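You operate a simulated robot arm through the tools that you are given. There is no shell and no other tool. Be economical: measure what you need, move in short steps, check, and stop when the job is done.

The job below is to be done with a simulated robot arm. You get a single attempt, and the scene is never put back.

TASK
Squeegee the wet patch off the air bench and stand the beige tub back.
Fine: tub on the drying rack while you work; squeegee back.

Only the result counts: the job must be done as asked and must still hold three seconds after the hand-in. Knocking over, shifting, dropping, spilling or breaking anything else fails it.

THE ROBOT
A 6-joint arm with a two-finger parallel gripper, fixed in place. Base frame: the origin is at the foot of the arm, x ahead of it, y to its left, z up; the work surface is at about z = 86. Readings come in cm, rad, newtons and seconds.
With the tool pointing down near the work surface it reaches from about 26 to 68 cm from the base axis. Its first joint turns from -1.152 to 1.152 rad. Payload 2.9 kg.
The tool frame sits at the grasp point between the pads (the TCP): z along the fingers, y along the line on which they close. The tips reach 3 cm beyond it. The gripper opens to 11 cm. The fingers are 2 cm wide and 1 cm thick; the gripper's body (4.8 by 11.2 cm) begins 5.5 cm behind the TCP.
Orientation is told as [roll, pitch, yaw] about the base's x, y, z axes, in that order, counted from this pose: with the fingers straight down and closing along the base's y, the tool's x points along the base's -x, its y along +y and its z along -z.

THE INTERFACE
- The arm moves only by the tool send_rows. Its arguments are lists of equal length, an entry for each row: "hand": the finger opening in cm, from 0 to 11; "travel": the shift along the tool's x, y, z in cm, a list of three; "rot": the turn, a rotation vector about the tool's x, y, z in rad, a list of three. In form: {"hand": [hand, ...], "travel": [[tx, ty, tz], ...], "rot": [[rx, ry, rz], ...]}. A call has 1 to 10 rows; each row is the pose to reach, as a shift and turn from the pose commanded when the call began, along the tool's axes at that moment. Each row takes 0.2 s and may step no farther than 5 cm and 0.15 rad from the row before; otherwise, or with a gripper value out of range, the whole call is refused. A pose out of reach is approached as far as the arm can. The call stops where the force on the tool passes 40 N (or 10 N more than at its start, if that is more) or the arm is blocked; 0.2 s more then pass. The fingers move at their own pace (about 10.8 cm/s each) and stop on an object; they squeeze with about 21 N. The grip force told is the motor's: it shows also when the fingers shut on nothing. Time passes only in rows, and 0.2 s behind the last, so rows that repeat a pose let the fingers close. It gives the time, the measured TCP pose, the force on the tool (base axes), the opening and the grip force at its end, in the units of the frame above (readings bear some noise).
- Cameras (640 x 400 px; columns grow to the right, rows downward): "scene" is fixed at [9.9, 45.66, 138.73]; the picture's right is [-0.48, -0.88, 0.00], its down [-0.47, 0.26, -0.84] and it looks along [0.74, -0.41, -0.54] (base axes); focal length 318 px, centre (320, 200). "wrist" rides on the gripper at [7.2, 1.7, -10.3] in the tool frame; the picture's right is [-0.23, 0.97, 0.00], its down [-0.76, -0.18, -0.62] and it looks along [-0.61, -0.14, 0.78] (tool axes); focal length 222 px, centre (320, 200). There is no depth. A picture from a camera that has moved, and an enlarged one, comes with that camera's place and axes in the base frame and with its lens.
- snapshot(camera): a new picture of that camera. The clock stands still meanwhile.
- zoom(camera, box): a new picture of the part [left, top, right, bottom] of that camera's present view, enlarged. The clock stands still meanwhile.
- finish_job(): hands the job in; it is judged then, once.

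Go step by step. Nothing tells you positions but the pictures and the camera data: compare them with the known pose of the tool, close in by small moves and look again before you grip or let go. The budget is 120 turns and 84 pictures, counting those below and the enlarged ones. Unless the task says otherwise, let go and move clear before handing in, and close with one line.

The tools are called after ">>>" as name(argument=value, ...) on one line, values as JSON. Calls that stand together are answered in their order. send_rows: Moves the arm, as the interface text tells. Its arguments: {"type":"object","properties":{"hand":{"type":"array","items":{"type":"number"}},"travel":{"type":"array","items":{"type":"array","items":{"type":"number"}}},"rot":{"type":"array","items":{"type":"array","items":{"type":"number"}}}},"required":["hand","travel","rot"]} The other tools are called the same way: snapshot (camera) takes a picture; zoom (camera, box) takes an enlarged picture of a part of a camera's view; finish_job () hands the job in.

At the start:

```text
time: 0.0
tool_pos: [42.83, 18.33, 116.07]
tcp_rot: [0.0, 0.0, -0.001]
wrist_force: [1.0, -0.4, -0.1]
finger_gap: 10.99
grip_force: 0.0
```

scene: 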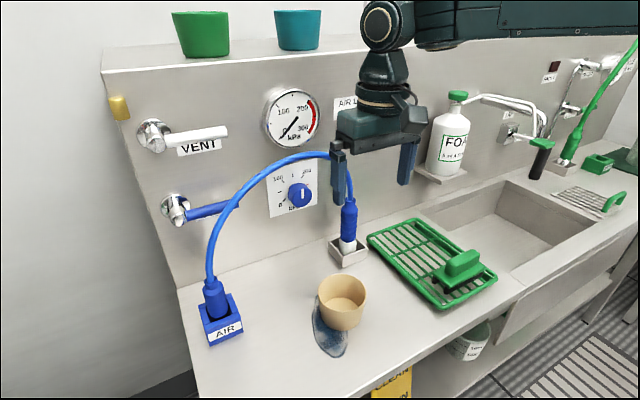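
wrist: 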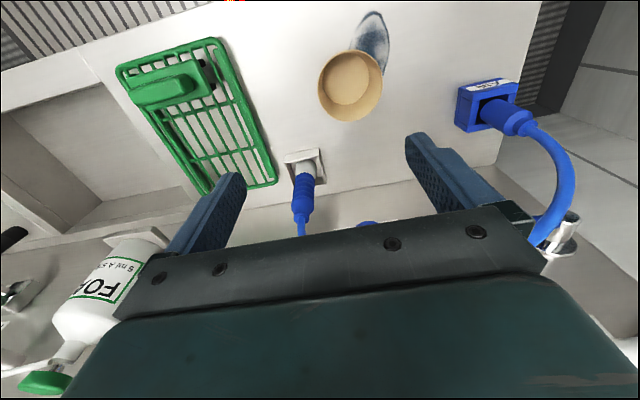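

I see the beige tub at about (42–45, 23) standing on the blue wet patch, with a green rack and a green handled tool to its right. I'll zoom in for detail first.

>>> zoom(camera="scene", box=[280, 200, 520, 350])

>>> zoom(camera="scene", box=[480, 50, 640, 250])

>>> zoom(camera="wrist", box=[100, 0, 420, 200])

```text
2.67 times, centred on (400, 275) of scene
camera zoom: at [9.9, 45.66, 138.73], right [-0.48, -0.88, 0.0], down [-0.47, 0.26, -0.84], along [0.74, -0.41, -0.54], focal length 849 px, centre (107, 0)
```

zoom: 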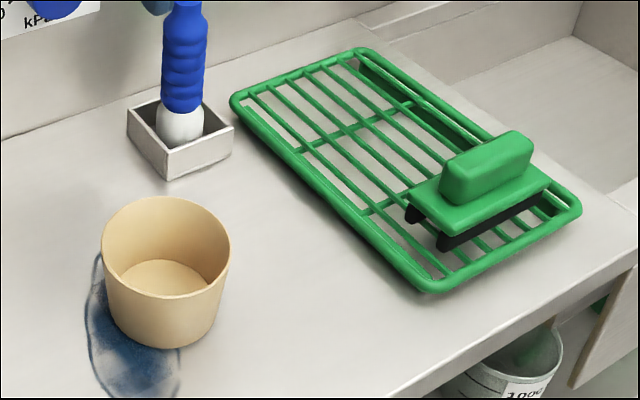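

```text
2.00 times, centred on (560, 150) of scene
camera zoom: at [9.9, 45.66, 138.73], right [-0.48, -0.88, 0.0], down [-0.47, 0.26, -0.84], along [0.74, -0.41, -0.54], focal length 637 px, centre (-160, 300)
```

zoom: 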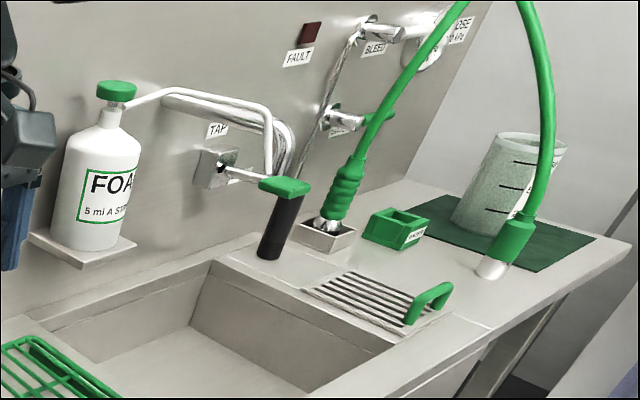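

```text
2.00 times, centred on (260, 100) of wrist
camera zoom: at [35.61, 19.95, 126.39], right [0.23, 0.97, 0.0], down [0.76, -0.18, 0.62], along [0.61, -0.14, -0.78], focal length 444 px, centre (440, 400)
```

zoom: 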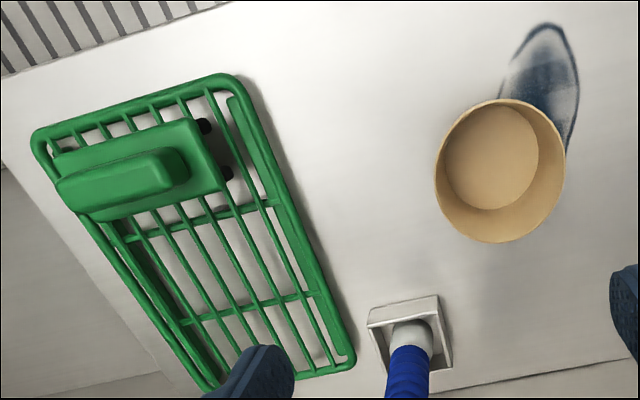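

Tub centre comes out at about (43.1, 22.5) with its rim at z≈93 and Ø≈8.8. The rack spans x 34–59, y −11.5 to 5.5, top z≈88, and the squeegee lies on its near end with blades along y. I'll move above the tub and look again.

>>> send_rows(hand=[11, 11, 11], travel=[[-0.3, 4.2, 0], [-0.3, 4.2, 4], [-0.3, 4.2, 8]], rot=[[0, 0, 0], [0, 0, 0], [0, 0, 0]])

>>> snapshot(camera="wrist")

>>> snapshot(camera="scene")

```text
time: 0.8
tool_pos: [43.18, 22.55, 107.8]
tcp_rot: [0.001, 0.0, 0.0]
wrist_force: [0.2, -0.5, -0.4]
finger_gap: 10.98
grip_force: 0.0
```

```text
78 pictures are left
camera wrist: at [35.87, 24.13, 118.21], right [0.23, 0.97, 0.0], down [0.76, -0.18, 0.62], along [0.61, -0.14, -0.78], focal length 222 px, centre (320, 200)
```

wrist: 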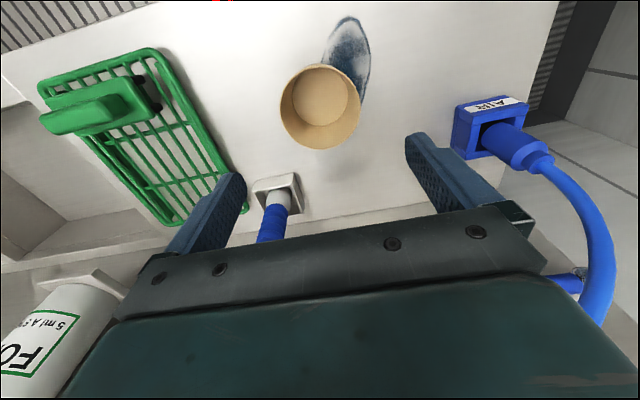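

```text
77 pictures are left
```

scene: 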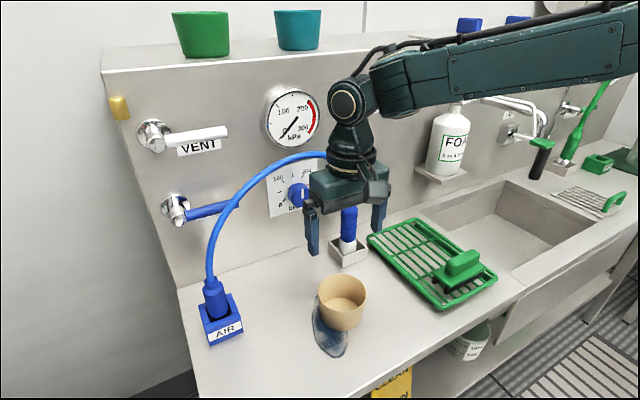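

Aligned over the tub centre within a few mm. Descending with the fingers on either side, then looking before gripping.

>>> send_rows(hand=[11, 11, 11, 11], travel=[[0.1, 0, 4.5], [0.1, 0, 9], [0.1, 0, 13.5], [0.1, 0, 17]], rot=[[0, 0, 0], [0, 0, 0], [0, 0, 0], [0, 0, 0]])

>>> snapshot(camera="wrist")

>>> zoom(camera="scene", box=[260, 220, 420, 360])

```text
time: 1.8
tool_pos: [43.15, 22.41, 91.04]
tcp_rot: [0.0, 0.0, 0.0]
wrist_force: [-0.5, 0.4, -0.3]
finger_gap: 10.99
grip_force: 0.0
```

```text
76 pictures are left
camera wrist: at [35.85, 24.04, 101.35], right [0.23, 0.97, 0.0], down [0.76, -0.18, 0.62], along [0.61, -0.14, -0.78], focal length 222 px, centre (320, 200)
```

wrist: 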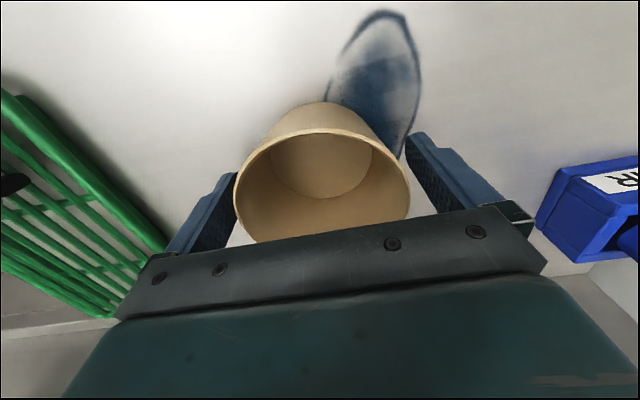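

```text
2.86 times, centred on (340, 290) of scene
camera zoom: at [9.9, 45.66, 138.73], right [-0.48, -0.88, 0.0], down [-0.47, 0.26, -0.84], along [0.74, -0.41, -0.54], focal length 910 px, centre (263, -57)
```

zoom: 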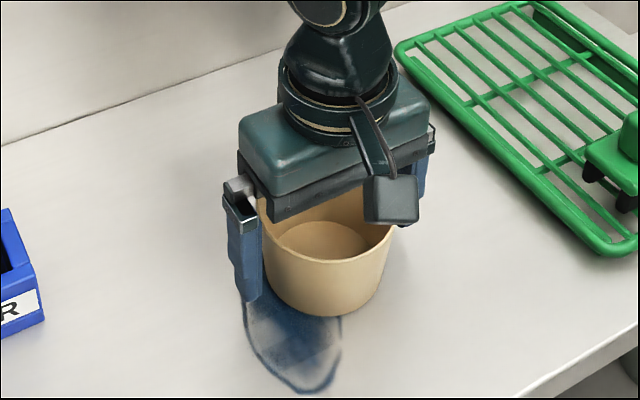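

The fingers straddle the tub cleanly. Gripping and lifting slightly.

>>> send_rows(hand=[7, 7, 7, 7, 7, 7], travel=[[0, 0, 0], [0, 0, 0], [0, 0, 0], [0, 0, -1], [0, 0, -3], [0, 0, -6]], rot=[[0, 0, 0], [0, 0, 0], [0, 0, 0], [0, 0, 0], [0, 0, 0], [0, 0, 0]])

>>> snapshot(camera="scene")

```text
time: 3.2
tool_pos: [43.14, 22.53, 96.85]
tcp_rot: [-0.001, -0.002, 0.0]
wrist_force: [1.3, -0.5, -0.7]
finger_gap: 9.07
grip_force: 20.8
```

```text
74 pictures are left
```

scene: 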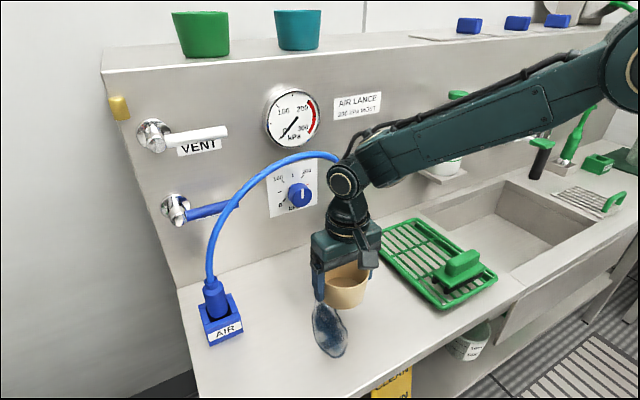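

The tub is held (gap 9.07) and the patch stays on the bench. Lifting and carrying it over the rear half of the rack.

>>> send_rows(hand=[7, 7, 7, 7, 7, 7, 7, 7, 7], travel=[[0, 0, -4], [0, -2, -7], [0, -6.5, -7], [0, -11, -7], [0, -15.5, -7], [0, -20, -7], [-2, -24, -7], [-5, -25.5, -7], [-8, -25.5, -7]], rot=[[0, 0, 0], [0, 0, 0], [0, 0, 0], [0, 0, 0], [0, 0, 0], [0, 0, 0], [0, 0, 0], [0, 0, 0], [0, 0, 0]])

>>> snapshot(camera="scene")

>>> snapshot(camera="wrist")

```text
time: 5.2
tool_pos: [51.22, -3.09, 103.99]
tcp_rot: [0.0, 0.001, 0.001]
wrist_force: [-0.3, -0.2, 0.2]
finger_gap: 9.05
grip_force: 21.2
```

```text
73 pictures are left
```

scene: 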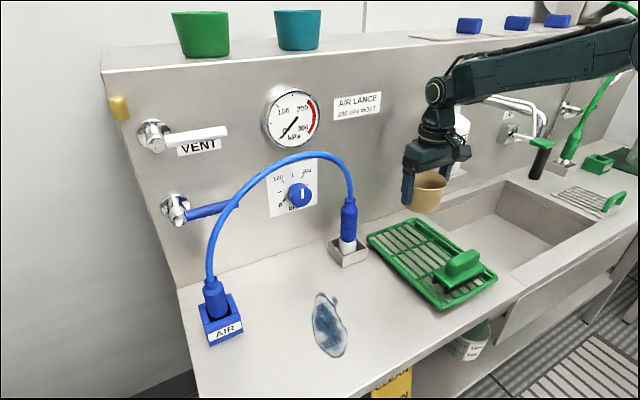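

```text
72 pictures are left
camera wrist: at [43.98, -1.48, 114.48], right [0.23, 0.97, 0.0], down [0.76, -0.18, 0.62], along [0.61, -0.14, -0.78], focal length 222 px, centre (320, 200)
```

wrist: 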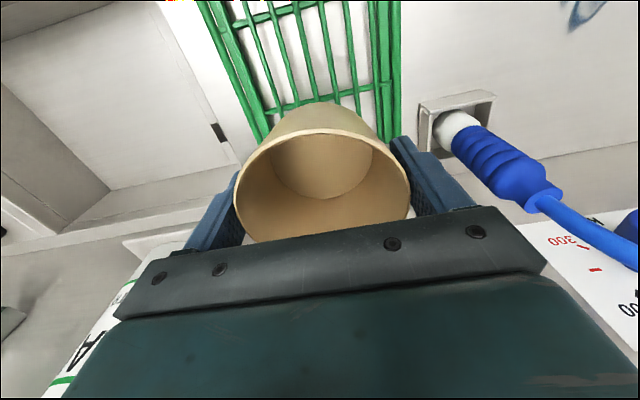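

Over the rack and clear. Lowering to just above the bars.

>>> send_rows(hand=[7, 7, 7], travel=[[0, 0, 4], [0, 0, 7.5], [0, 0, 10]], rot=[[0, 0, 0], [0, 0, 0], [0, 0, 0]])

>>> zoom(camera="scene", box=[340, 140, 520, 320])

>>> zoom(camera="scene", box=[280, 270, 380, 370])

```text
time: 6.0
tool_pos: [51.2, -2.93, 93.96]
tcp_rot: [0.0, -0.001, 0.0]
wrist_force: [0.4, -0.7, -0.6]
finger_gap: 9.1
grip_force: 21.4
```

```text
2.22 times, centred on (430, 230) of scene
camera zoom: at [9.91, 45.66, 138.73], right [-0.48, -0.88, 0.0], down [-0.47, 0.26, -0.84], along [0.74, -0.41, -0.54], focal length 708 px, centre (76, 133)
```

zoom: 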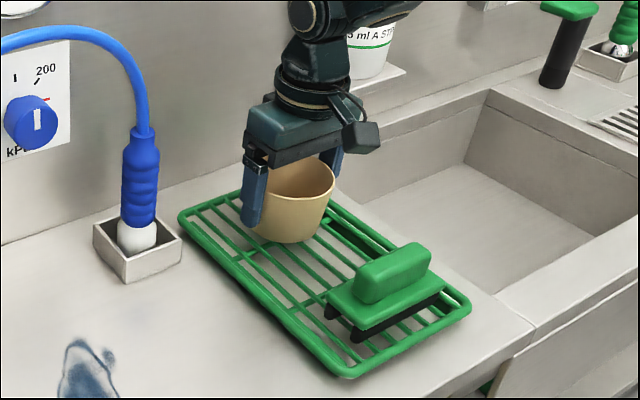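

```text
4.00 times, centred on (330, 320) of scene
camera zoom: at [9.91, 45.66, 138.73], right [-0.48, -0.88, 0.0], down [-0.47, 0.26, -0.84], along [0.74, -0.41, -0.54], focal length 1274 px, centre (280, -280)
```

zoom: 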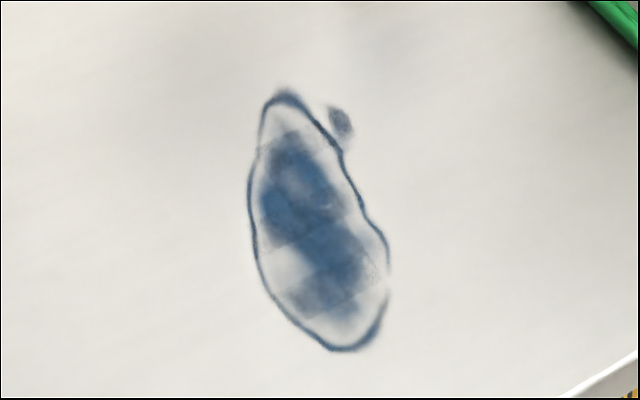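

Still slightly above the bars. Lowering in small steps to feel for contact.

>>> send_rows(hand=[7, 7, 7, 7, 7], travel=[[0, 0, 0.3], [0, 0, 0.6], [0, 0, 0.8], [0, 0, 1.0], [0, 0, 1.0]], rot=[[0, 0, 0], [0, 0, 0], [0, 0, 0], [0, 0, 0], [0, 0, 0]])

>>> zoom(camera="scene", box=[380, 160, 480, 260])

```text
time: 7.2
tool_pos: [51.12, -2.98, 93.23]
tcp_rot: [0.001, -0.004, -0.001]
wrist_force: [-2.0, -0.9, 16.5]
finger_gap: 9.08
grip_force: 21.6
```

```text
4.00 times, centred on (430, 210) of scene
camera zoom: at [9.87, 45.66, 138.74], right [-0.48, -0.88, 0.0], down [-0.47, 0.26, -0.84], along [0.74, -0.41, -0.54], focal length 1274 px, centre (-120, 160)
```

zoom: 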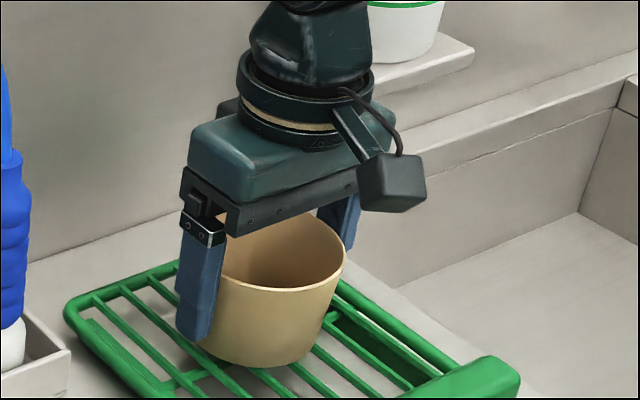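

Contact felt at 16 N with the tub flat on the bars. Easing off, opening and rising straight up.

>>> send_rows(hand=[7, 10, 11, 11, 11, 11, 11, 11], travel=[[0, 0, -0.25], [0, 0, -0.25], [0, 0, -0.25], [0, 0, -0.25], [0, 0, -3], [0, 0, -7], [0, 0, -11.5], [0, 0, -13]], rot=[[0, 0, 0], [0, 0, 0], [0, 0, 0], [0, 0, 0], [0, 0, 0], [0, 0, 0], [0, 0, 0], [0, 0, 0]])

>>> snapshot(camera="scene")

>>> snapshot(camera="wrist")

```text
time: 9.0
tool_pos: [50.96, -3.02, 106.12]
tcp_rot: [-0.002, 0.0, 0.0]
wrist_force: [0.1, 1.0, 0.5]
finger_gap: 10.99
grip_force: 0.0
```

```text
68 pictures are left
```

scene: 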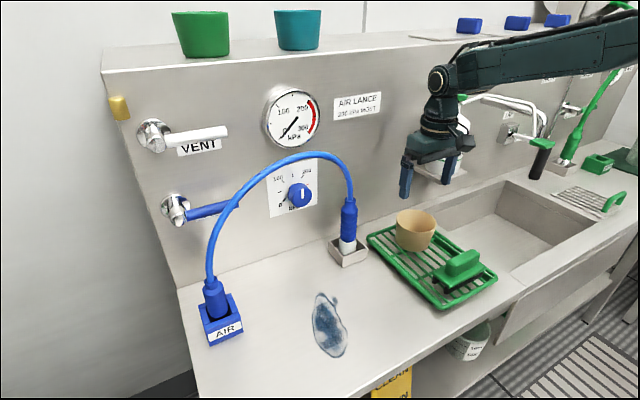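

```text
67 pictures are left
camera wrist: at [43.73, -1.37, 116.44], right [0.23, 0.97, 0.0], down [0.76, -0.18, 0.62], along [0.61, -0.14, -0.78], focal length 222 px, centre (320, 200)
```

wrist: 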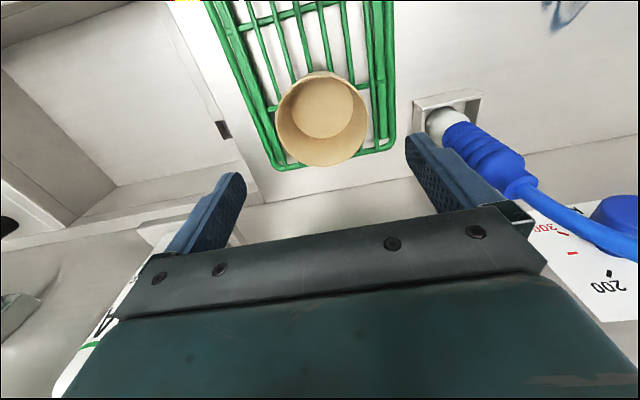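

The tub stands steady on the rack. Next I move above the squeegee (≈(37.5, −2.7)) and turn the hand 90° so the fingers close along x across its grip.

>>> send_rows(hand=[11, 11, 11, 11, 11, 11, 11, 11, 11, 11], travel=[[2, 0, 0], [4, 0, 0], [6, 0, 0], [8, 0, 0], [10, 0, 0], [12, 0, 0], [13.5, 0.3, 0], [13.5, 0.3, 0], [13.5, 0.3, 0], [13.5, 0.3, 0]], rot=[[0, 0, 0.15], [0, 0, 0.3], [0, 0, 0.45], [0, 0, 0.6], [0, 0, 0.75], [0, 0, 0.9], [0, 0, 1.05], [0, 0, 1.2], [0, 0, 1.35], [0, 0, 1.5]])

>>> send_rows(hand=[11], travel=[[0, 0, 0]], rot=[[0, 0, 0.0708]])

>>> snapshot(camera="wrist")

>>> zoom(camera="scene", box=[360, 180, 520, 320])

```text
time: 11.2
tool_pos: [37.59, -2.71, 105.84]
tcp_rot: [0.0, -0.001, -1.503]
wrist_force: [0.8, -0.1, -0.5]
finger_gap: 11.0
grip_force: 0.1
```

```text
time: 11.6
tool_pos: [37.54, -2.73, 105.94]
tcp_rot: [0.0, -0.001, -1.571]
wrist_force: [-0.2, 0.2, 0.2]
finger_gap: 10.99
grip_force: 0.0
```

```text
66 pictures are left
camera wrist: at [39.26, 4.45, 116.4], right [0.97, -0.23, 0.0], down [-0.18, -0.76, 0.62], along [-0.14, -0.61, -0.78], focal length 222 px, centre (320, 200)
```

wrist: 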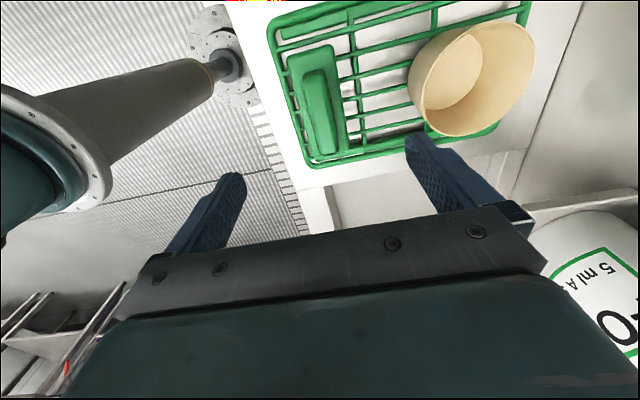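

```text
2.86 times, centred on (440, 250) of scene
camera zoom: at [9.9, 45.66, 138.73], right [-0.48, -0.88, 0.0], down [-0.47, 0.26, -0.84], along [0.74, -0.41, -0.54], focal length 910 px, centre (-23, 57)
```

zoom: 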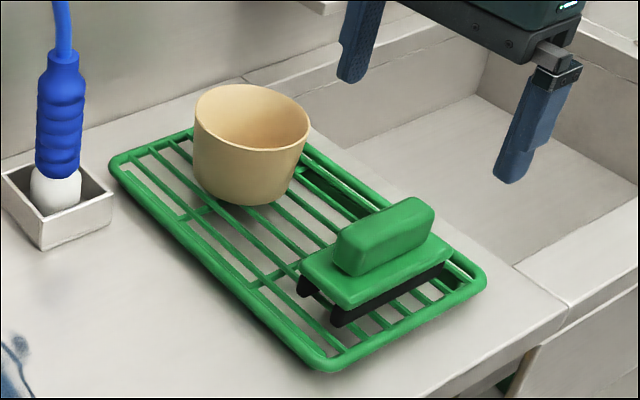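

Zooming on the squeegee from the wrist to fix the grip's position.

>>> zoom(camera="wrist", box=[250, 0, 450, 180])

```text
2.22 times, centred on (350, 90) of wrist
camera zoom: at [39.26, 4.45, 116.4], right [0.97, -0.23, 0.0], down [-0.18, -0.76, 0.62], along [-0.14, -0.61, -0.78], focal length 494 px, centre (253, 444)
```

zoom: 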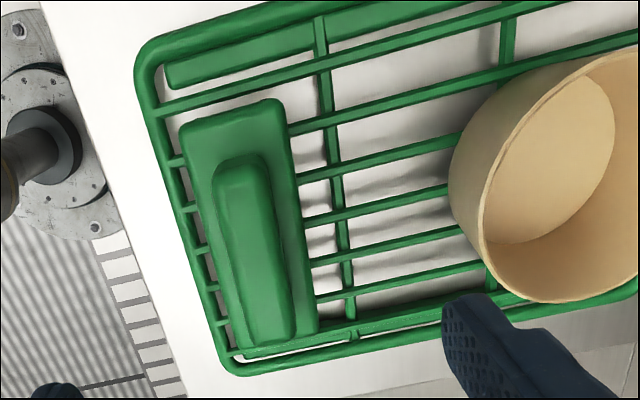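

Grip centre ≈ (37.75, −2.5), top z≈94.5, plate top around 92. I'll lower with the fingers part-closed to straddle the grip and look.

>>> send_rows(hand=[6, 6, 6], travel=[[0.2, 0.2, 3], [0.2, 0.2, 6], [0.2, 0.2, 9]], rot=[[0, 0, 0], [0, 0, 0], [0, 0, 0]])

>>> snapshot(camera="wrist")

>>> zoom(camera="scene", box=[400, 200, 520, 320])

```text
time: 12.4
tool_pos: [37.7, -2.25, 97.17]
tcp_rot: [-0.002, 0.001, -1.571]
wrist_force: [-0.1, -0.7, -0.9]
finger_gap: 6.0
grip_force: 0.1
```

```text
63 pictures are left
camera wrist: at [39.43, 4.86, 107.5], right [0.97, -0.23, 0.0], down [-0.18, -0.76, 0.62], along [-0.14, -0.61, -0.78], focal length 222 px, centre (320, 200)
```

wrist: 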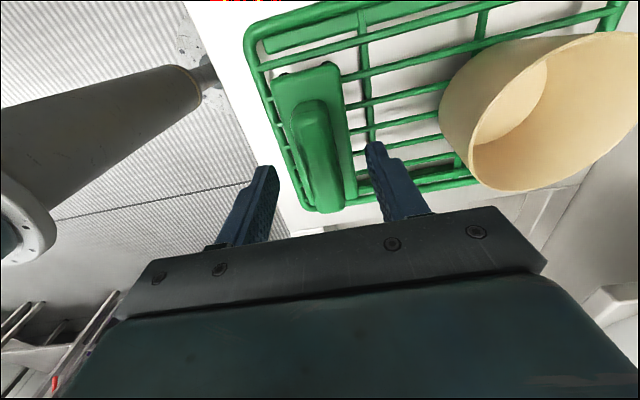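

```text
3.33 times, centred on (460, 260) of scene
camera zoom: at [9.9, 45.66, 138.73], right [-0.48, -0.88, 0.0], down [-0.47, 0.26, -0.84], along [0.74, -0.41, -0.54], focal length 1062 px, centre (-147, 0)
```

zoom: 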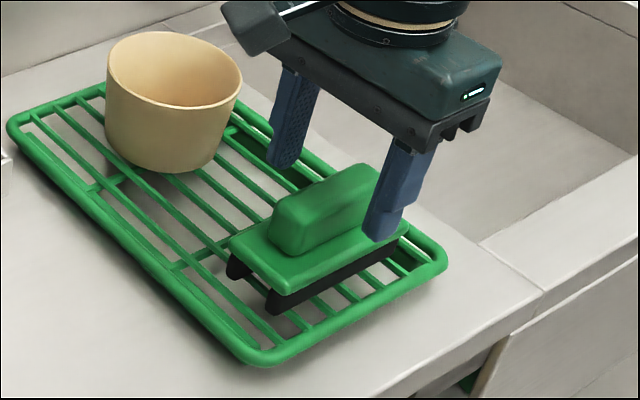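

Fingers straddle the grip. Descending slightly and checking the tips against the plate.

>>> send_rows(hand=[6, 6], travel=[[0, -0.1, 1], [0, -0.1, 2.0]], rot=[[0, 0, 0], [0, 0, 0]])

>>> zoom(camera="wrist", box=[220, 40, 440, 260])

>>> zoom(camera="scene", box=[410, 220, 510, 320])

```text
time: 13.0
tool_pos: [37.66, -2.44, 95.12]
tcp_rot: [0.001, 0.0, -1.572]
wrist_force: [-0.3, -0.3, 0.2]
finger_gap: 5.99
grip_force: 0.0
```

```text
1.82 times, centred on (330, 150) of wrist
camera zoom: at [39.35, 4.73, 105.44], right [0.97, -0.23, 0.0], down [-0.18, -0.76, 0.62], along [-0.14, -0.61, -0.78], focal length 404 px, centre (302, 291)
```

zoom: 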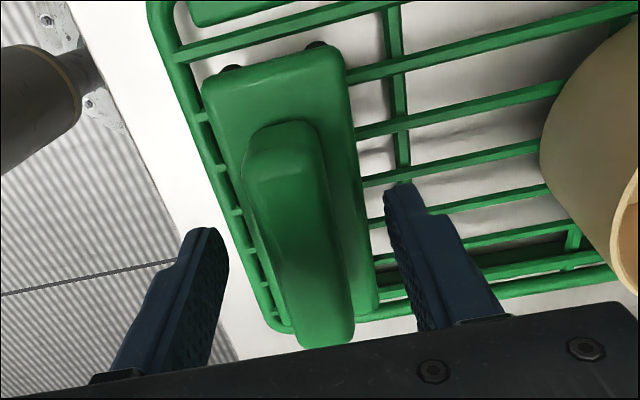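

```text
4.00 times, centred on (460, 270) of scene
camera zoom: at [9.9, 45.66, 138.73], right [-0.48, -0.88, 0.0], down [-0.47, 0.26, -0.84], along [0.74, -0.41, -0.54], focal length 1274 px, centre (-240, -80)
```

zoom: 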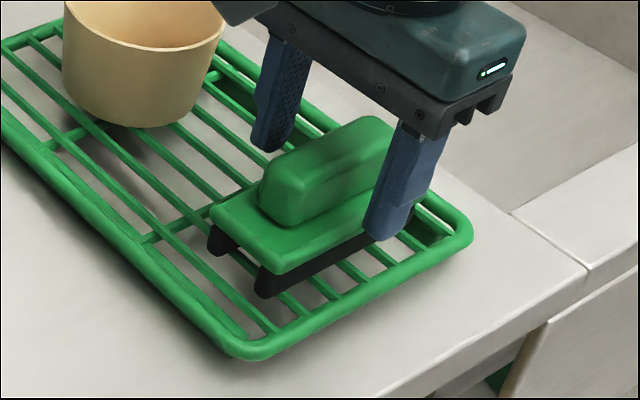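

Tips are ~0.7 cm above the plate with good overlap of the grip. Closing, then lifting a little.

>>> send_rows(hand=[1, 1, 1, 1, 1, 1], travel=[[0, 0, 0.2], [0, 0, 0.2], [0, 0, 0.2], [0, 0, 0.2], [0, 0, -0.8], [0, 0, -2.8]], rot=[[0, 0, 0], [0, 0, 0], [0, 0, 0], [0, 0, 0], [0, 0, 0], [0, 0, 0]])

>>> zoom(camera="scene", box=[360, 180, 520, 320])

>>> snapshot(camera="wrist")

```text
time: 14.4
tool_pos: [37.57, -2.57, 97.65]
tcp_rot: [-0.001, 0.0, -1.571]
wrist_force: [0.0, 0.4, -0.9]
finger_gap: 2.39
grip_force: 21.2
```

```text
2.86 times, centred on (440, 250) of scene
camera zoom: at [9.91, 45.66, 138.73], right [-0.48, -0.88, 0.0], down [-0.47, 0.26, -0.84], along [0.74, -0.41, -0.54], focal length 910 px, centre (-23, 57)
```

zoom: 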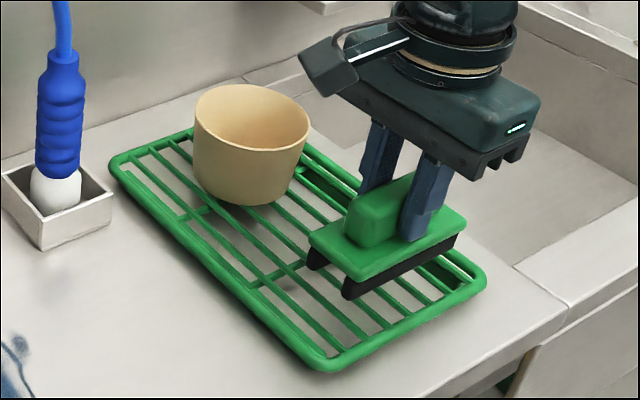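

```text
58 pictures are left
camera wrist: at [39.32, 4.64, 108.1], right [0.97, -0.23, 0.0], down [-0.18, -0.76, 0.62], along [-0.14, -0.61, -0.78], focal length 222 px, centre (320, 200)
```

wrist: 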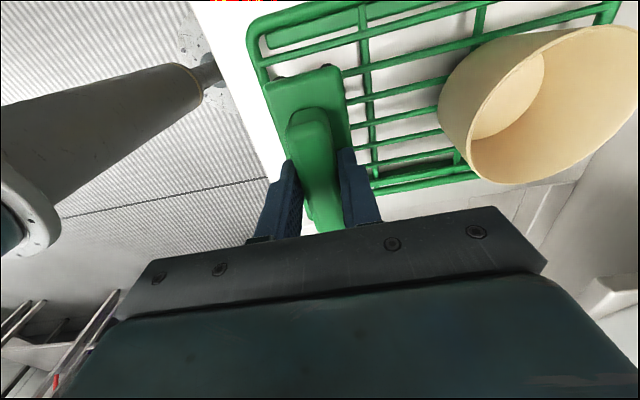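

The squeegee is held (gap 2.4) and its blade bottoms should meet the bench at TCP z≈92.6. The patch spans x≈36–50.5, y≈21–29.5. To stay clear of the blue hose arch I'll turn the blade along x and make two passes in −y, so now I carry it over while rotating back.

>>> send_rows(hand=[1, 1, 1, 1, 1, 1, 1, 1, 1, 1], travel=[[0, 0, -3.5], [0, 0, -7], [4, 0.5, -7], [8, 1, -7], [12, 1.5, -7], [16, 2, -7], [20, 2.5, -7], [24, 3, -7], [28, 3, -7], [32, 3, -7]], rot=[[0, 0, 0], [0, 0, 0], [0, 0, -0.15], [0, 0, -0.3], [0, 0, -0.45], [0, 0, -0.6], [0, 0, -0.75], [0, 0, -0.9], [0, 0, -1.05], [0, 0, -1.2]])

>>> send_rows(hand=[1, 1, 1], travel=[[0, 0, 0], [0, 0, 0], [0, 0, 0]], rot=[[0, 0, -0.15], [0, 0, -0.3], [0, 0, -0.371]])

>>> snapshot(camera="scene")

>>> snapshot(camera="wrist")

```text
time: 16.6
tool_pos: [40.59, 29.39, 104.84]
tcp_rot: [0.001, 0.001, -0.368]
wrist_force: [-0.3, 0.8, -1.9]
finger_gap: 2.39
grip_force: 21.0
```

```text
time: 17.4
tool_pos: [40.58, 29.37, 104.94]
tcp_rot: [0.0, 0.0, 0.0]
wrist_force: [0.0, -0.7, -1.4]
finger_gap: 2.37
grip_force: 21.3
```

```text
57 pictures are left
```

scene: 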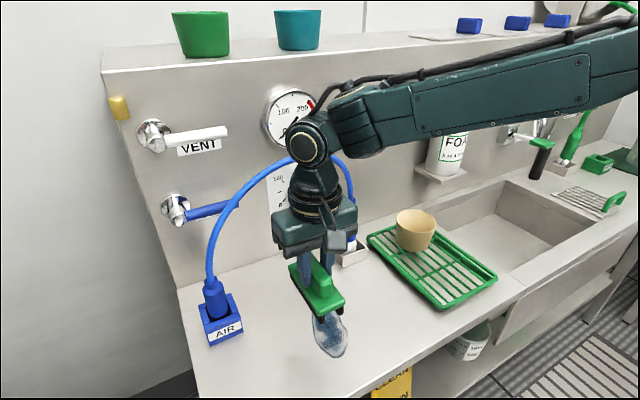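

```text
56 pictures are left
camera wrist: at [33.34, 31.09, 115.22], right [0.22, 0.97, 0.0], down [0.76, -0.18, 0.62], along [0.61, -0.14, -0.78], focal length 222 px, centre (320, 200)
```

wrist: 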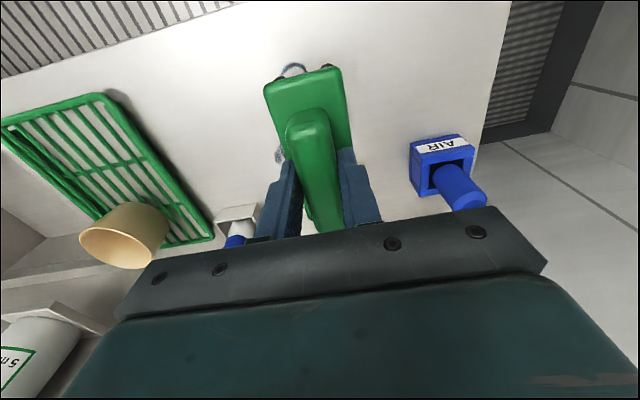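

Start with the near pass at x≈40.6: move to y≈32.7, outside the patch, and lower close to the bench.

>>> send_rows(hand=[1, 1, 1, 1], travel=[[0, 3.3, 0], [0, 3.3, 4], [0, 3.3, 8], [0, 3.3, 11.3]], rot=[[0, 0, 0], [0, 0, 0], [0, 0, 0], [0, 0, 0]])

>>> send_rows(hand=[1, 1, 1, 1], travel=[[0, 0, 0.3], [0, 0, 0.6], [0, 0, 0.9], [0, 0, 1.1]], rot=[[0, 0, 0], [0, 0, 0], [0, 0, 0], [0, 0, 0]])

>>> zoom(camera="scene", box=[220, 220, 400, 380])

```text
time: 18.4
tool_pos: [40.59, 32.79, 93.48]
tcp_rot: [-0.001, 0.0, 0.0]
wrist_force: [0.1, -0.5, -1.5]
finger_gap: 2.36
grip_force: 21.0
```

```text
time: 19.4
tool_pos: [40.65, 32.87, 92.67]
tcp_rot: [0.003, -0.003, 0.001]
wrist_force: [-5.4, -7.7, 29.2]
finger_gap: 2.39
grip_force: 21.3
```

```text
2.50 times, centred on (310, 300) of scene
camera zoom: at [9.85, 45.61, 138.76], right [-0.48, -0.88, 0.0], down [-0.47, 0.26, -0.84], along [0.74, -0.41, -0.54], focal length 796 px, centre (345, -50)
```

zoom: 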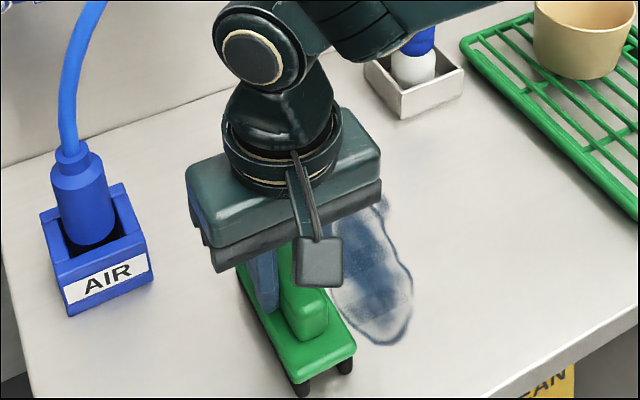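

Blade contact at the predicted height, 29 N. Easing the pressure to about 15 N and sweeping toward −y.

>>> send_rows(hand=[1, 1, 1, 1, 1, 1, 1, 1, 1, 1], travel=[[0, 0, -0.13], [0, -1.5, -0.13], [0, -3, -0.13], [0, -4.5, -0.13], [0, -6, -0.13], [0, -7.5, -0.13], [0, -9, -0.13], [0, -10.5, -0.13], [0, -12, -0.13], [0, -13.5, -0.13]], rot=[[0, 0, 0], [0, 0, 0], [0, 0, 0], [0, 0, 0], [0, 0, 0], [0, 0, 0], [0, 0, 0], [0, 0, 0], [0, 0, 0], [0, 0, 0]])

>>> zoom(camera="scene", box=[220, 220, 400, 380])

```text
time: 21.6
tool_pos: [40.72, 19.29, 92.6]
tcp_rot: [0.001, -0.001, 0.001]
wrist_force: [0.7, 13.5, 18.4]
finger_gap: 2.38
grip_force: 21.0
```

```text
2.50 times, centred on (310, 300) of scene
camera zoom: at [9.88, 45.69, 138.73], right [-0.48, -0.88, 0.0], down [-0.47, 0.26, -0.84], along [0.74, -0.41, -0.54], focal length 796 px, centre (345, -50)
```

zoom: 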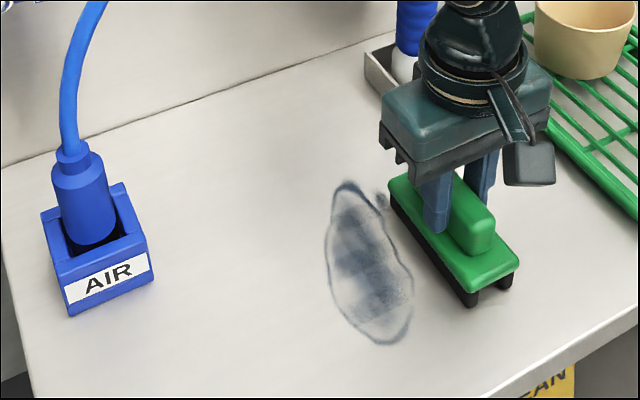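

The patch faded noticeably but remains; more strokes are needed. Sweeping back to +y under the same pressure.

>>> send_rows(hand=[1, 1, 1, 1, 1, 1, 1, 1, 1], travel=[[0, 1.5, 0], [0, 3, 0], [0, 4.5, 0], [0, 6, 0], [0, 7.5, 0], [0, 9, 0], [0, 10.5, 0], [0, 12, 0], [0, 13.5, 0]], rot=[[0, 0, 0], [0, 0, 0], [0, 0, 0], [0, 0, 0], [0, 0, 0], [0, 0, 0], [0, 0, 0], [0, 0, 0], [0, 0, 0]])

>>> zoom(camera="scene", box=[220, 220, 400, 380])

```text
time: 23.6
tool_pos: [40.7, 32.76, 92.63]
tcp_rot: [-0.001, 0.001, 0.001]
wrist_force: [0.2, -0.4, -0.7]
finger_gap: 2.39
grip_force: 20.8
```

```text
2.50 times, centred on (310, 300) of scene
camera zoom: at [9.91, 45.66, 138.73], right [-0.48, -0.88, 0.0], down [-0.47, 0.26, -0.84], along [0.74, -0.41, -0.54], focal length 796 px, centre (345, -50)
```

zoom: 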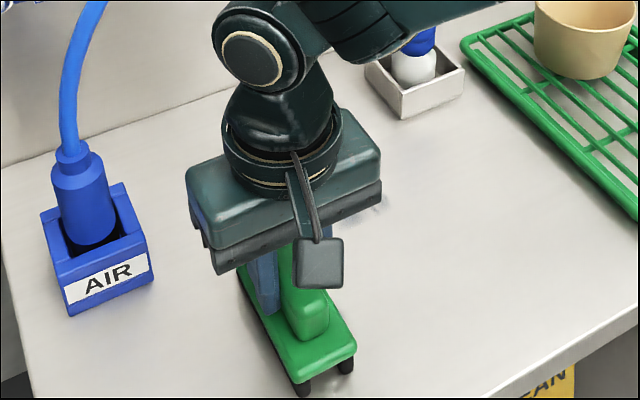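

The near part looks gone. I'll lift, shift to x≈46 for the far pass and look at the remainder.

>>> send_rows(hand=[1, 1, 1], travel=[[0, 0, -2], [-2.5, -0.5, -2], [-5.3, -1, -2]], rot=[[0, 0, 0], [0, 0, 0], [0, 0, 0]])

>>> zoom(camera="scene", box=[220, 220, 400, 380])

>>> snapshot(camera="wrist")

>>> snapshot(camera="scene")

```text
time: 24.4
tool_pos: [46.14, 31.54, 94.49]
tcp_rot: [0.0, -0.001, 0.001]
wrist_force: [0.7, 0.6, -0.8]
finger_gap: 2.38
grip_force: 21.1
```

```text
2.50 times, centred on (310, 300) of scene
camera zoom: at [9.9, 45.66, 138.73], right [-0.48, -0.88, 0.0], down [-0.47, 0.26, -0.84], along [0.74, -0.41, -0.54], focal length 796 px, centre (345, -50)
```

zoom: 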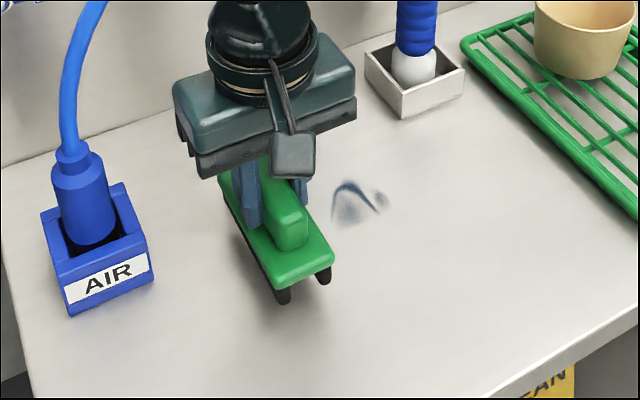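

```text
51 pictures are left
camera wrist: at [38.85, 33.23, 104.92], right [0.23, 0.97, 0.0], down [0.76, -0.18, 0.62], along [0.61, -0.14, -0.78], focal length 222 px, centre (320, 200)
```

wrist: 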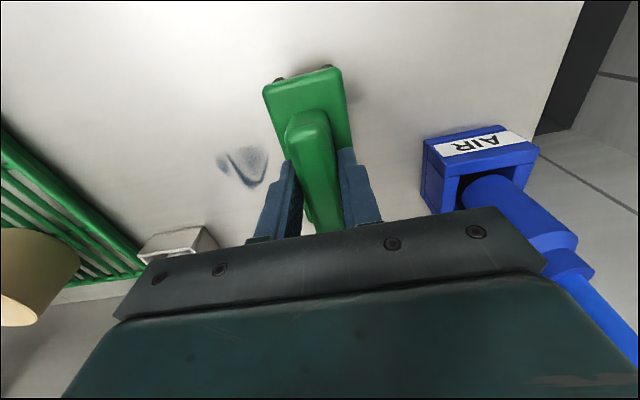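

```text
50 pictures are left
```

scene: 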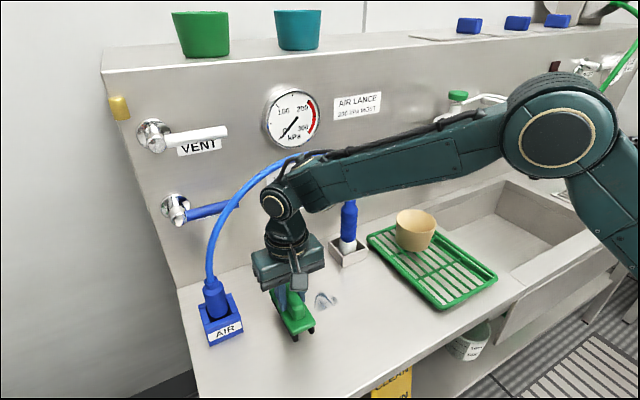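

Only a small remnant at x≈45–50 is left, and the hand clears the hose. Lowering for the far pass.

>>> send_rows(hand=[1, 1, 1, 1], travel=[[0, 0, 1.2], [0, 0, 1.8], [0, 0, 2.0], [0, 0, 2.1]], rot=[[0, 0, 0], [0, 0, 0], [0, 0, 0], [0, 0, 0]])

```text
time: 25.4
tool_pos: [45.99, 31.67, 92.53]
tcp_rot: [0.0, -0.001, 0.002]
wrist_force: [-0.1, -2.9, 5.3]
finger_gap: 2.38
grip_force: 21.4
```

Light contact (5 N). Pressing 0.1 cm more and sweeping.

>>> send_rows(hand=[1, 1, 1, 1, 1, 1, 1, 1, 1, 1], travel=[[0, 0, 0.1], [0, -1.5, 0.1], [0, -3, 0.1], [0, -4.5, 0.1], [0, -6, 0.1], [0, -7.5, 0.1], [0, -9, 0.1], [0, -10.5, 0.1], [0, -12, 0.1], [0, -13.5, 0.1]], rot=[[0, 0, 0], [0, 0, 0], [0, 0, 0], [0, 0, 0], [0, 0, 0], [0, 0, 0], [0, 0, 0], [0, 0, 0], [0, 0, 0], [0, 0, 0]])

>>> send_rows(hand=[1, 1, 1, 1, 1, 1, 1, 1, 1], travel=[[0, 1.5, 0.05], [0, 3, 0.05], [0, 4.5, 0.05], [0, 6, 0.05], [0, 7.5, 0.05], [0, 9, 0.05], [0, 10.5, 0.05], [0, 12, 0.05], [0, 13.5, 0.05]], rot=[[0, 0, 0], [0, 0, 0], [0, 0, 0], [0, 0, 0], [0, 0, 0], [0, 0, 0], [0, 0, 0], [0, 0, 0], [0, 0, 0]])

>>> zoom(camera="scene", box=[220, 220, 400, 380])

```text
time: 27.6
tool_pos: [46.06, 18.44, 92.52]
tcp_rot: [0.004, -0.004, 0.001]
wrist_force: [0.3, 17.5, 23.1]
finger_gap: 2.38
grip_force: 20.8
```

```text
time: 29.6
tool_pos: [46.14, 31.93, 92.34]
tcp_rot: [0.002, 0.0, 0.001]
wrist_force: [0.1, -5.8, 8.9]
finger_gap: 2.41
grip_force: 20.1
```

```text
2.50 times, centred on (310, 300) of scene
camera zoom: at [9.89, 45.64, 138.74], right [-0.48, -0.88, 0.0], down [-0.47, 0.26, -0.84], along [0.74, -0.41, -0.54], focal length 796 px, centre (345, -50)
```

zoom: 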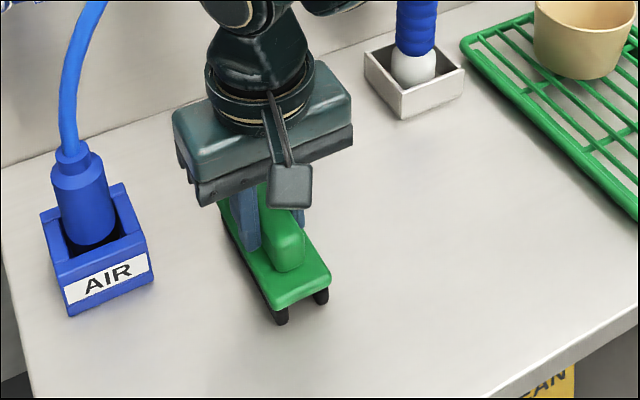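

The patch appears gone. Lifting and taking the squeegee back towards the rack, turning it to its original direction, then checking the bench.

>>> send_rows(hand=[1, 1, 1, 1, 1, 1, 1, 1, 1, 1], travel=[[0, 0, -4], [0.5, 0, -8.5], [1.5, 0, -12.5], [3, -4, -12.5], [4.5, -8, -12.5], [6, -12, -12.5], [7, -16.5, -12.5], [8, -21, -12.5], [8.5, -25.5, -12.5], [8.5, -30, -12.5]], rot=[[0, 0, 0], [0, 0, 0], [0, 0, 0.15], [0, 0, 0.3], [0, 0, 0.45], [0, 0, 0.6], [0, 0, 0.75], [0, 0, 0.9], [0, 0, 1.05], [0, 0, 1.2]])

>>> zoom(camera="scene", box=[250, 240, 400, 380])

>>> snapshot(camera="scene")

```text
time: 31.8
tool_pos: [37.42, 1.89, 105.02]
tcp_rot: [0.0, -0.001, -1.201]
wrist_force: [-0.2, -0.3, -1.6]
finger_gap: 2.36
grip_force: 21.0
```

```text
2.86 times, centred on (325, 310) of scene
camera zoom: at [9.9, 45.66, 138.74], right [-0.48, -0.88, 0.0], down [-0.47, 0.26, -0.84], along [0.74, -0.41, -0.54], focal length 910 px, centre (306, -114)
```

zoom: 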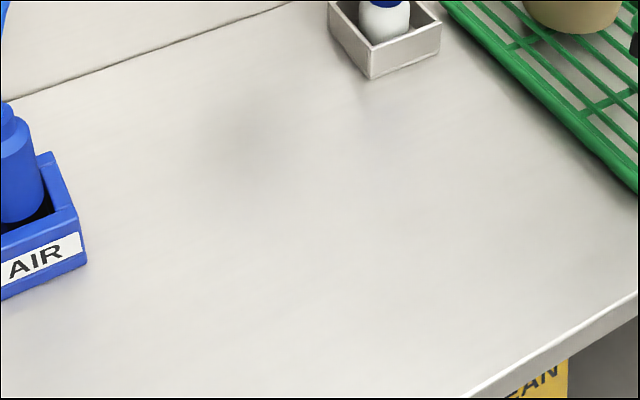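

```text
47 pictures are left
```

scene: 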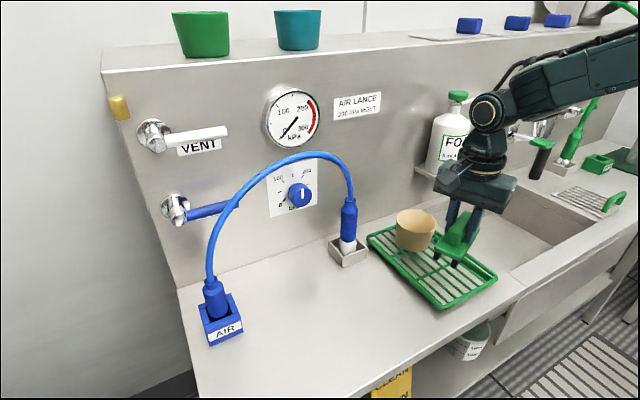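

The bench looks clean. Completing the turn and centring over the squeegee's original place.

>>> send_rows(hand=[1, 1, 1], travel=[[-2, -0.7, 0], [-4.17, -1.37, 0], [-4.17, -1.37, 0]], rot=[[0, 0, 0.15], [0, 0, 0.3], [0, 0, 0.37]])

>>> zoom(camera="scene", box=[250, 240, 400, 380])

```text
time: 32.6
tool_pos: [37.83, -2.52, 104.7]
tcp_rot: [0.0, -0.001, -1.571]
wrist_force: [-0.3, -0.1, -1.2]
finger_gap: 2.36
grip_force: 21.3
```

```text
2.86 times, centred on (325, 310) of scene
camera zoom: at [9.91, 45.66, 138.73], right [-0.48, -0.88, 0.0], down [-0.47, 0.26, -0.84], along [0.74, -0.41, -0.54], focal length 910 px, centre (306, -114)
```

zoom: 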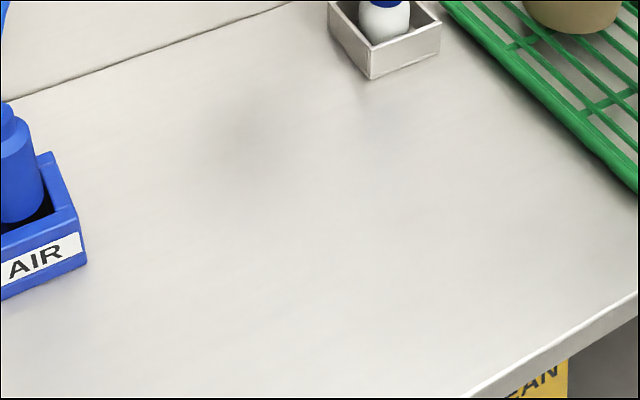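

Clean apart from a diffuse shading. Lowering the squeegee to just above the bars, then to contact.

>>> send_rows(hand=[1, 1, 1], travel=[[0, -0.15, 4], [0, -0.15, 7.5], [0, -0.15, 9.2]], rot=[[0, 0, 0], [0, 0, 0], [0, 0, 0]])

>>> zoom(camera="scene", box=[400, 200, 520, 320])

>>> send_rows(hand=[1, 1, 1, 1, 1], travel=[[0, 0, 0.3], [0, 0, 0.5], [0, 0, 0.7], [0, 0, 0.85], [0, 0, 0.85]], rot=[[0, 0, 0], [0, 0, 0], [0, 0, 0], [0, 0, 0], [0, 0, 0]])

>>> zoom(camera="scene", box=[400, 200, 520, 320])

```text
time: 33.4
tool_pos: [37.55, -2.67, 95.51]
tcp_rot: [0.0, 0.001, -1.569]
wrist_force: [-0.4, -0.2, -2.2]
finger_gap: 2.39
grip_force: 21.1
```

```text
3.33 times, centred on (460, 260) of scene
camera zoom: at [9.91, 45.66, 138.73], right [-0.48, -0.88, 0.0], down [-0.47, 0.26, -0.84], along [0.74, -0.41, -0.54], focal length 1062 px, centre (-147, 0)
```

zoom: 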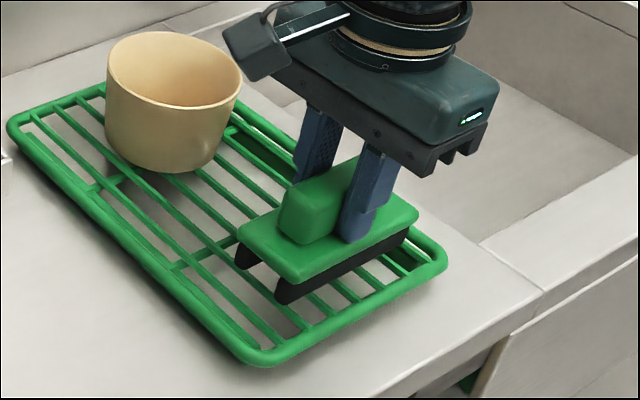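

```text
time: 34.6
tool_pos: [37.5, -2.61, 94.82]
tcp_rot: [0.0, -0.001, -1.569]
wrist_force: [0.0, 0.6, -0.9]
finger_gap: 2.38
grip_force: 21.0
```

```text
3.33 times, centred on (460, 260) of scene
camera zoom: at [9.91, 45.66, 138.73], right [-0.48, -0.88, 0.0], down [-0.47, 0.26, -0.84], along [0.74, -0.41, -0.54], focal length 1062 px, centre (-147, 0)
```

zoom: 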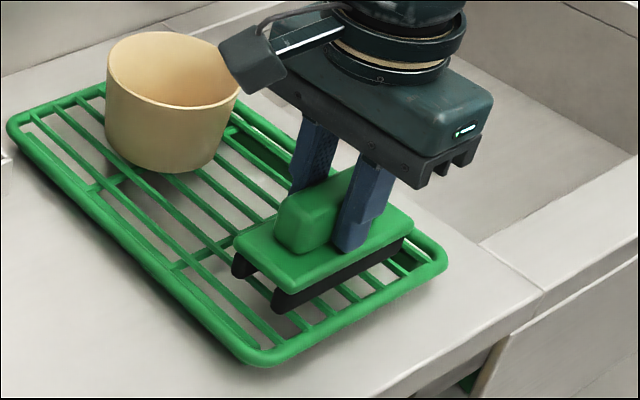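

Not touching yet; continuing in small steps.

>>> send_rows(hand=[1, 1, 1, 1], travel=[[0, 0, 0.15], [0, 0, 0.3], [0, 0, 0.4], [0, 0, 0.4]], rot=[[0, 0, 0], [0, 0, 0], [0, 0, 0], [0, 0, 0]])

```text
time: 35.6
tool_pos: [37.57, -2.62, 94.41]
tcp_rot: [0.0, 0.0, -1.57]
wrist_force: [-6.2, -1.8, 28.8]
finger_gap: 2.39
grip_force: 21.5
```

Contact (29 N). Easing off and releasing, then rising.

>>> send_rows(hand=[1, 3, 5, 6, 6, 6, 6, 6], travel=[[0, 0, -0.2], [0, 0, -0.2], [0, 0, -0.2], [0, 0, -0.2], [0, 0, -2], [0, 0, -5], [0, 0, -8.5], [0, 0, -12]], rot=[[0, 0, 0], [0, 0, 0], [0, 0, 0], [0, 0, 0], [0, 0, 0], [0, 0, 0], [0, 0, 0], [0, 0, 0]])

>>> zoom(camera="scene", box=[360, 180, 520, 320])

```text
time: 37.4
tool_pos: [37.56, -2.64, 106.42]
tcp_rot: [-0.001, -0.001, -1.569]
wrist_force: [0.2, -0.5, 0.0]
finger_gap: 5.99
grip_force: 0.0
```

```text
2.86 times, centred on (440, 250) of scene
camera zoom: at [9.9, 45.66, 138.74], right [-0.48, -0.88, 0.0], down [-0.47, 0.26, -0.84], along [0.74, -0.41, -0.54], focal length 910 px, centre (-23, 57)
```

zoom: 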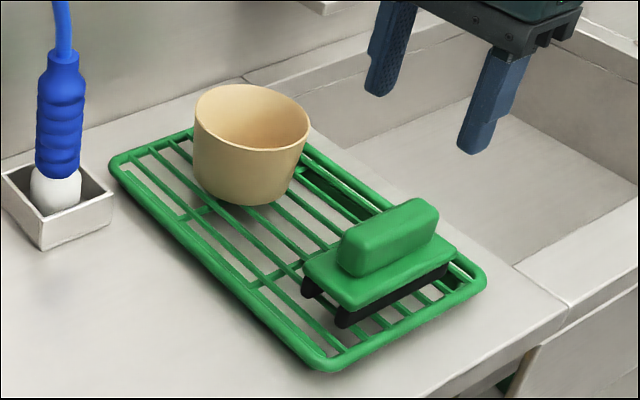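

Squeegee is back in place. Now back over the tub, turning to the original orientation.

>>> send_rows(hand=[11, 11, 11, 11, 11, 11, 11, 11, 11, 11], travel=[[0, 2, 0], [0, 4, 0], [0, 6, 0], [0, 8, 0], [0, 10, 0], [-0.35, 12, 0], [-0.35, 13.5, 0], [-0.35, 13.5, 0], [-0.35, 13.5, 0], [-0.35, 13.5, 0]], rot=[[0, 0, -0.15], [0, 0, -0.3], [0, 0, -0.45], [0, 0, -0.6], [0, 0, -0.75], [0, 0, -0.9], [0, 0, -1.05], [0, 0, -1.2], [0, 0, -1.35], [0, 0, -1.5]])

>>> send_rows(hand=[11, 11], travel=[[0, 0, 0], [0, 0, 0]], rot=[[0, 0, -0.07], [0, 0, -0.07]])

>>> snapshot(camera="wrist")

```text
time: 39.6
tool_pos: [51.18, -2.91, 106.44]
tcp_rot: [-0.001, 0.001, -0.067]
wrist_force: [0.0, 0.4, 0.6]
finger_gap: 10.97
grip_force: 0.0
```

```text
time: 40.2
tool_pos: [51.04, -2.91, 106.41]
tcp_rot: [0.0, 0.0, 0.0]
wrist_force: [0.1, -0.6, 0.0]
finger_gap: 11.0
grip_force: 0.1
```

```text
42 pictures are left
camera wrist: at [43.8, -1.26, 116.74], right [0.23, 0.97, 0.0], down [0.76, -0.18, 0.62], along [0.61, -0.14, -0.78], focal length 222 px, centre (320, 200)
```

wrist: 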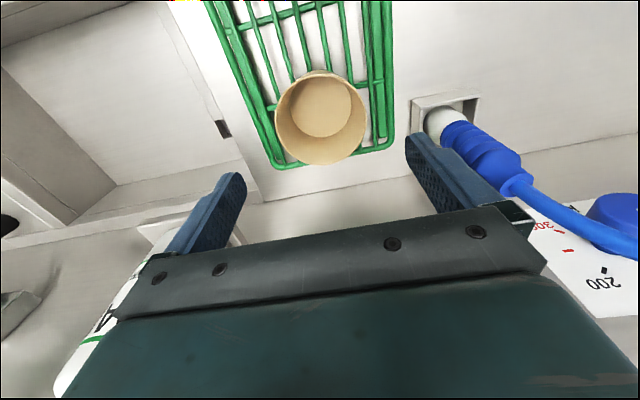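

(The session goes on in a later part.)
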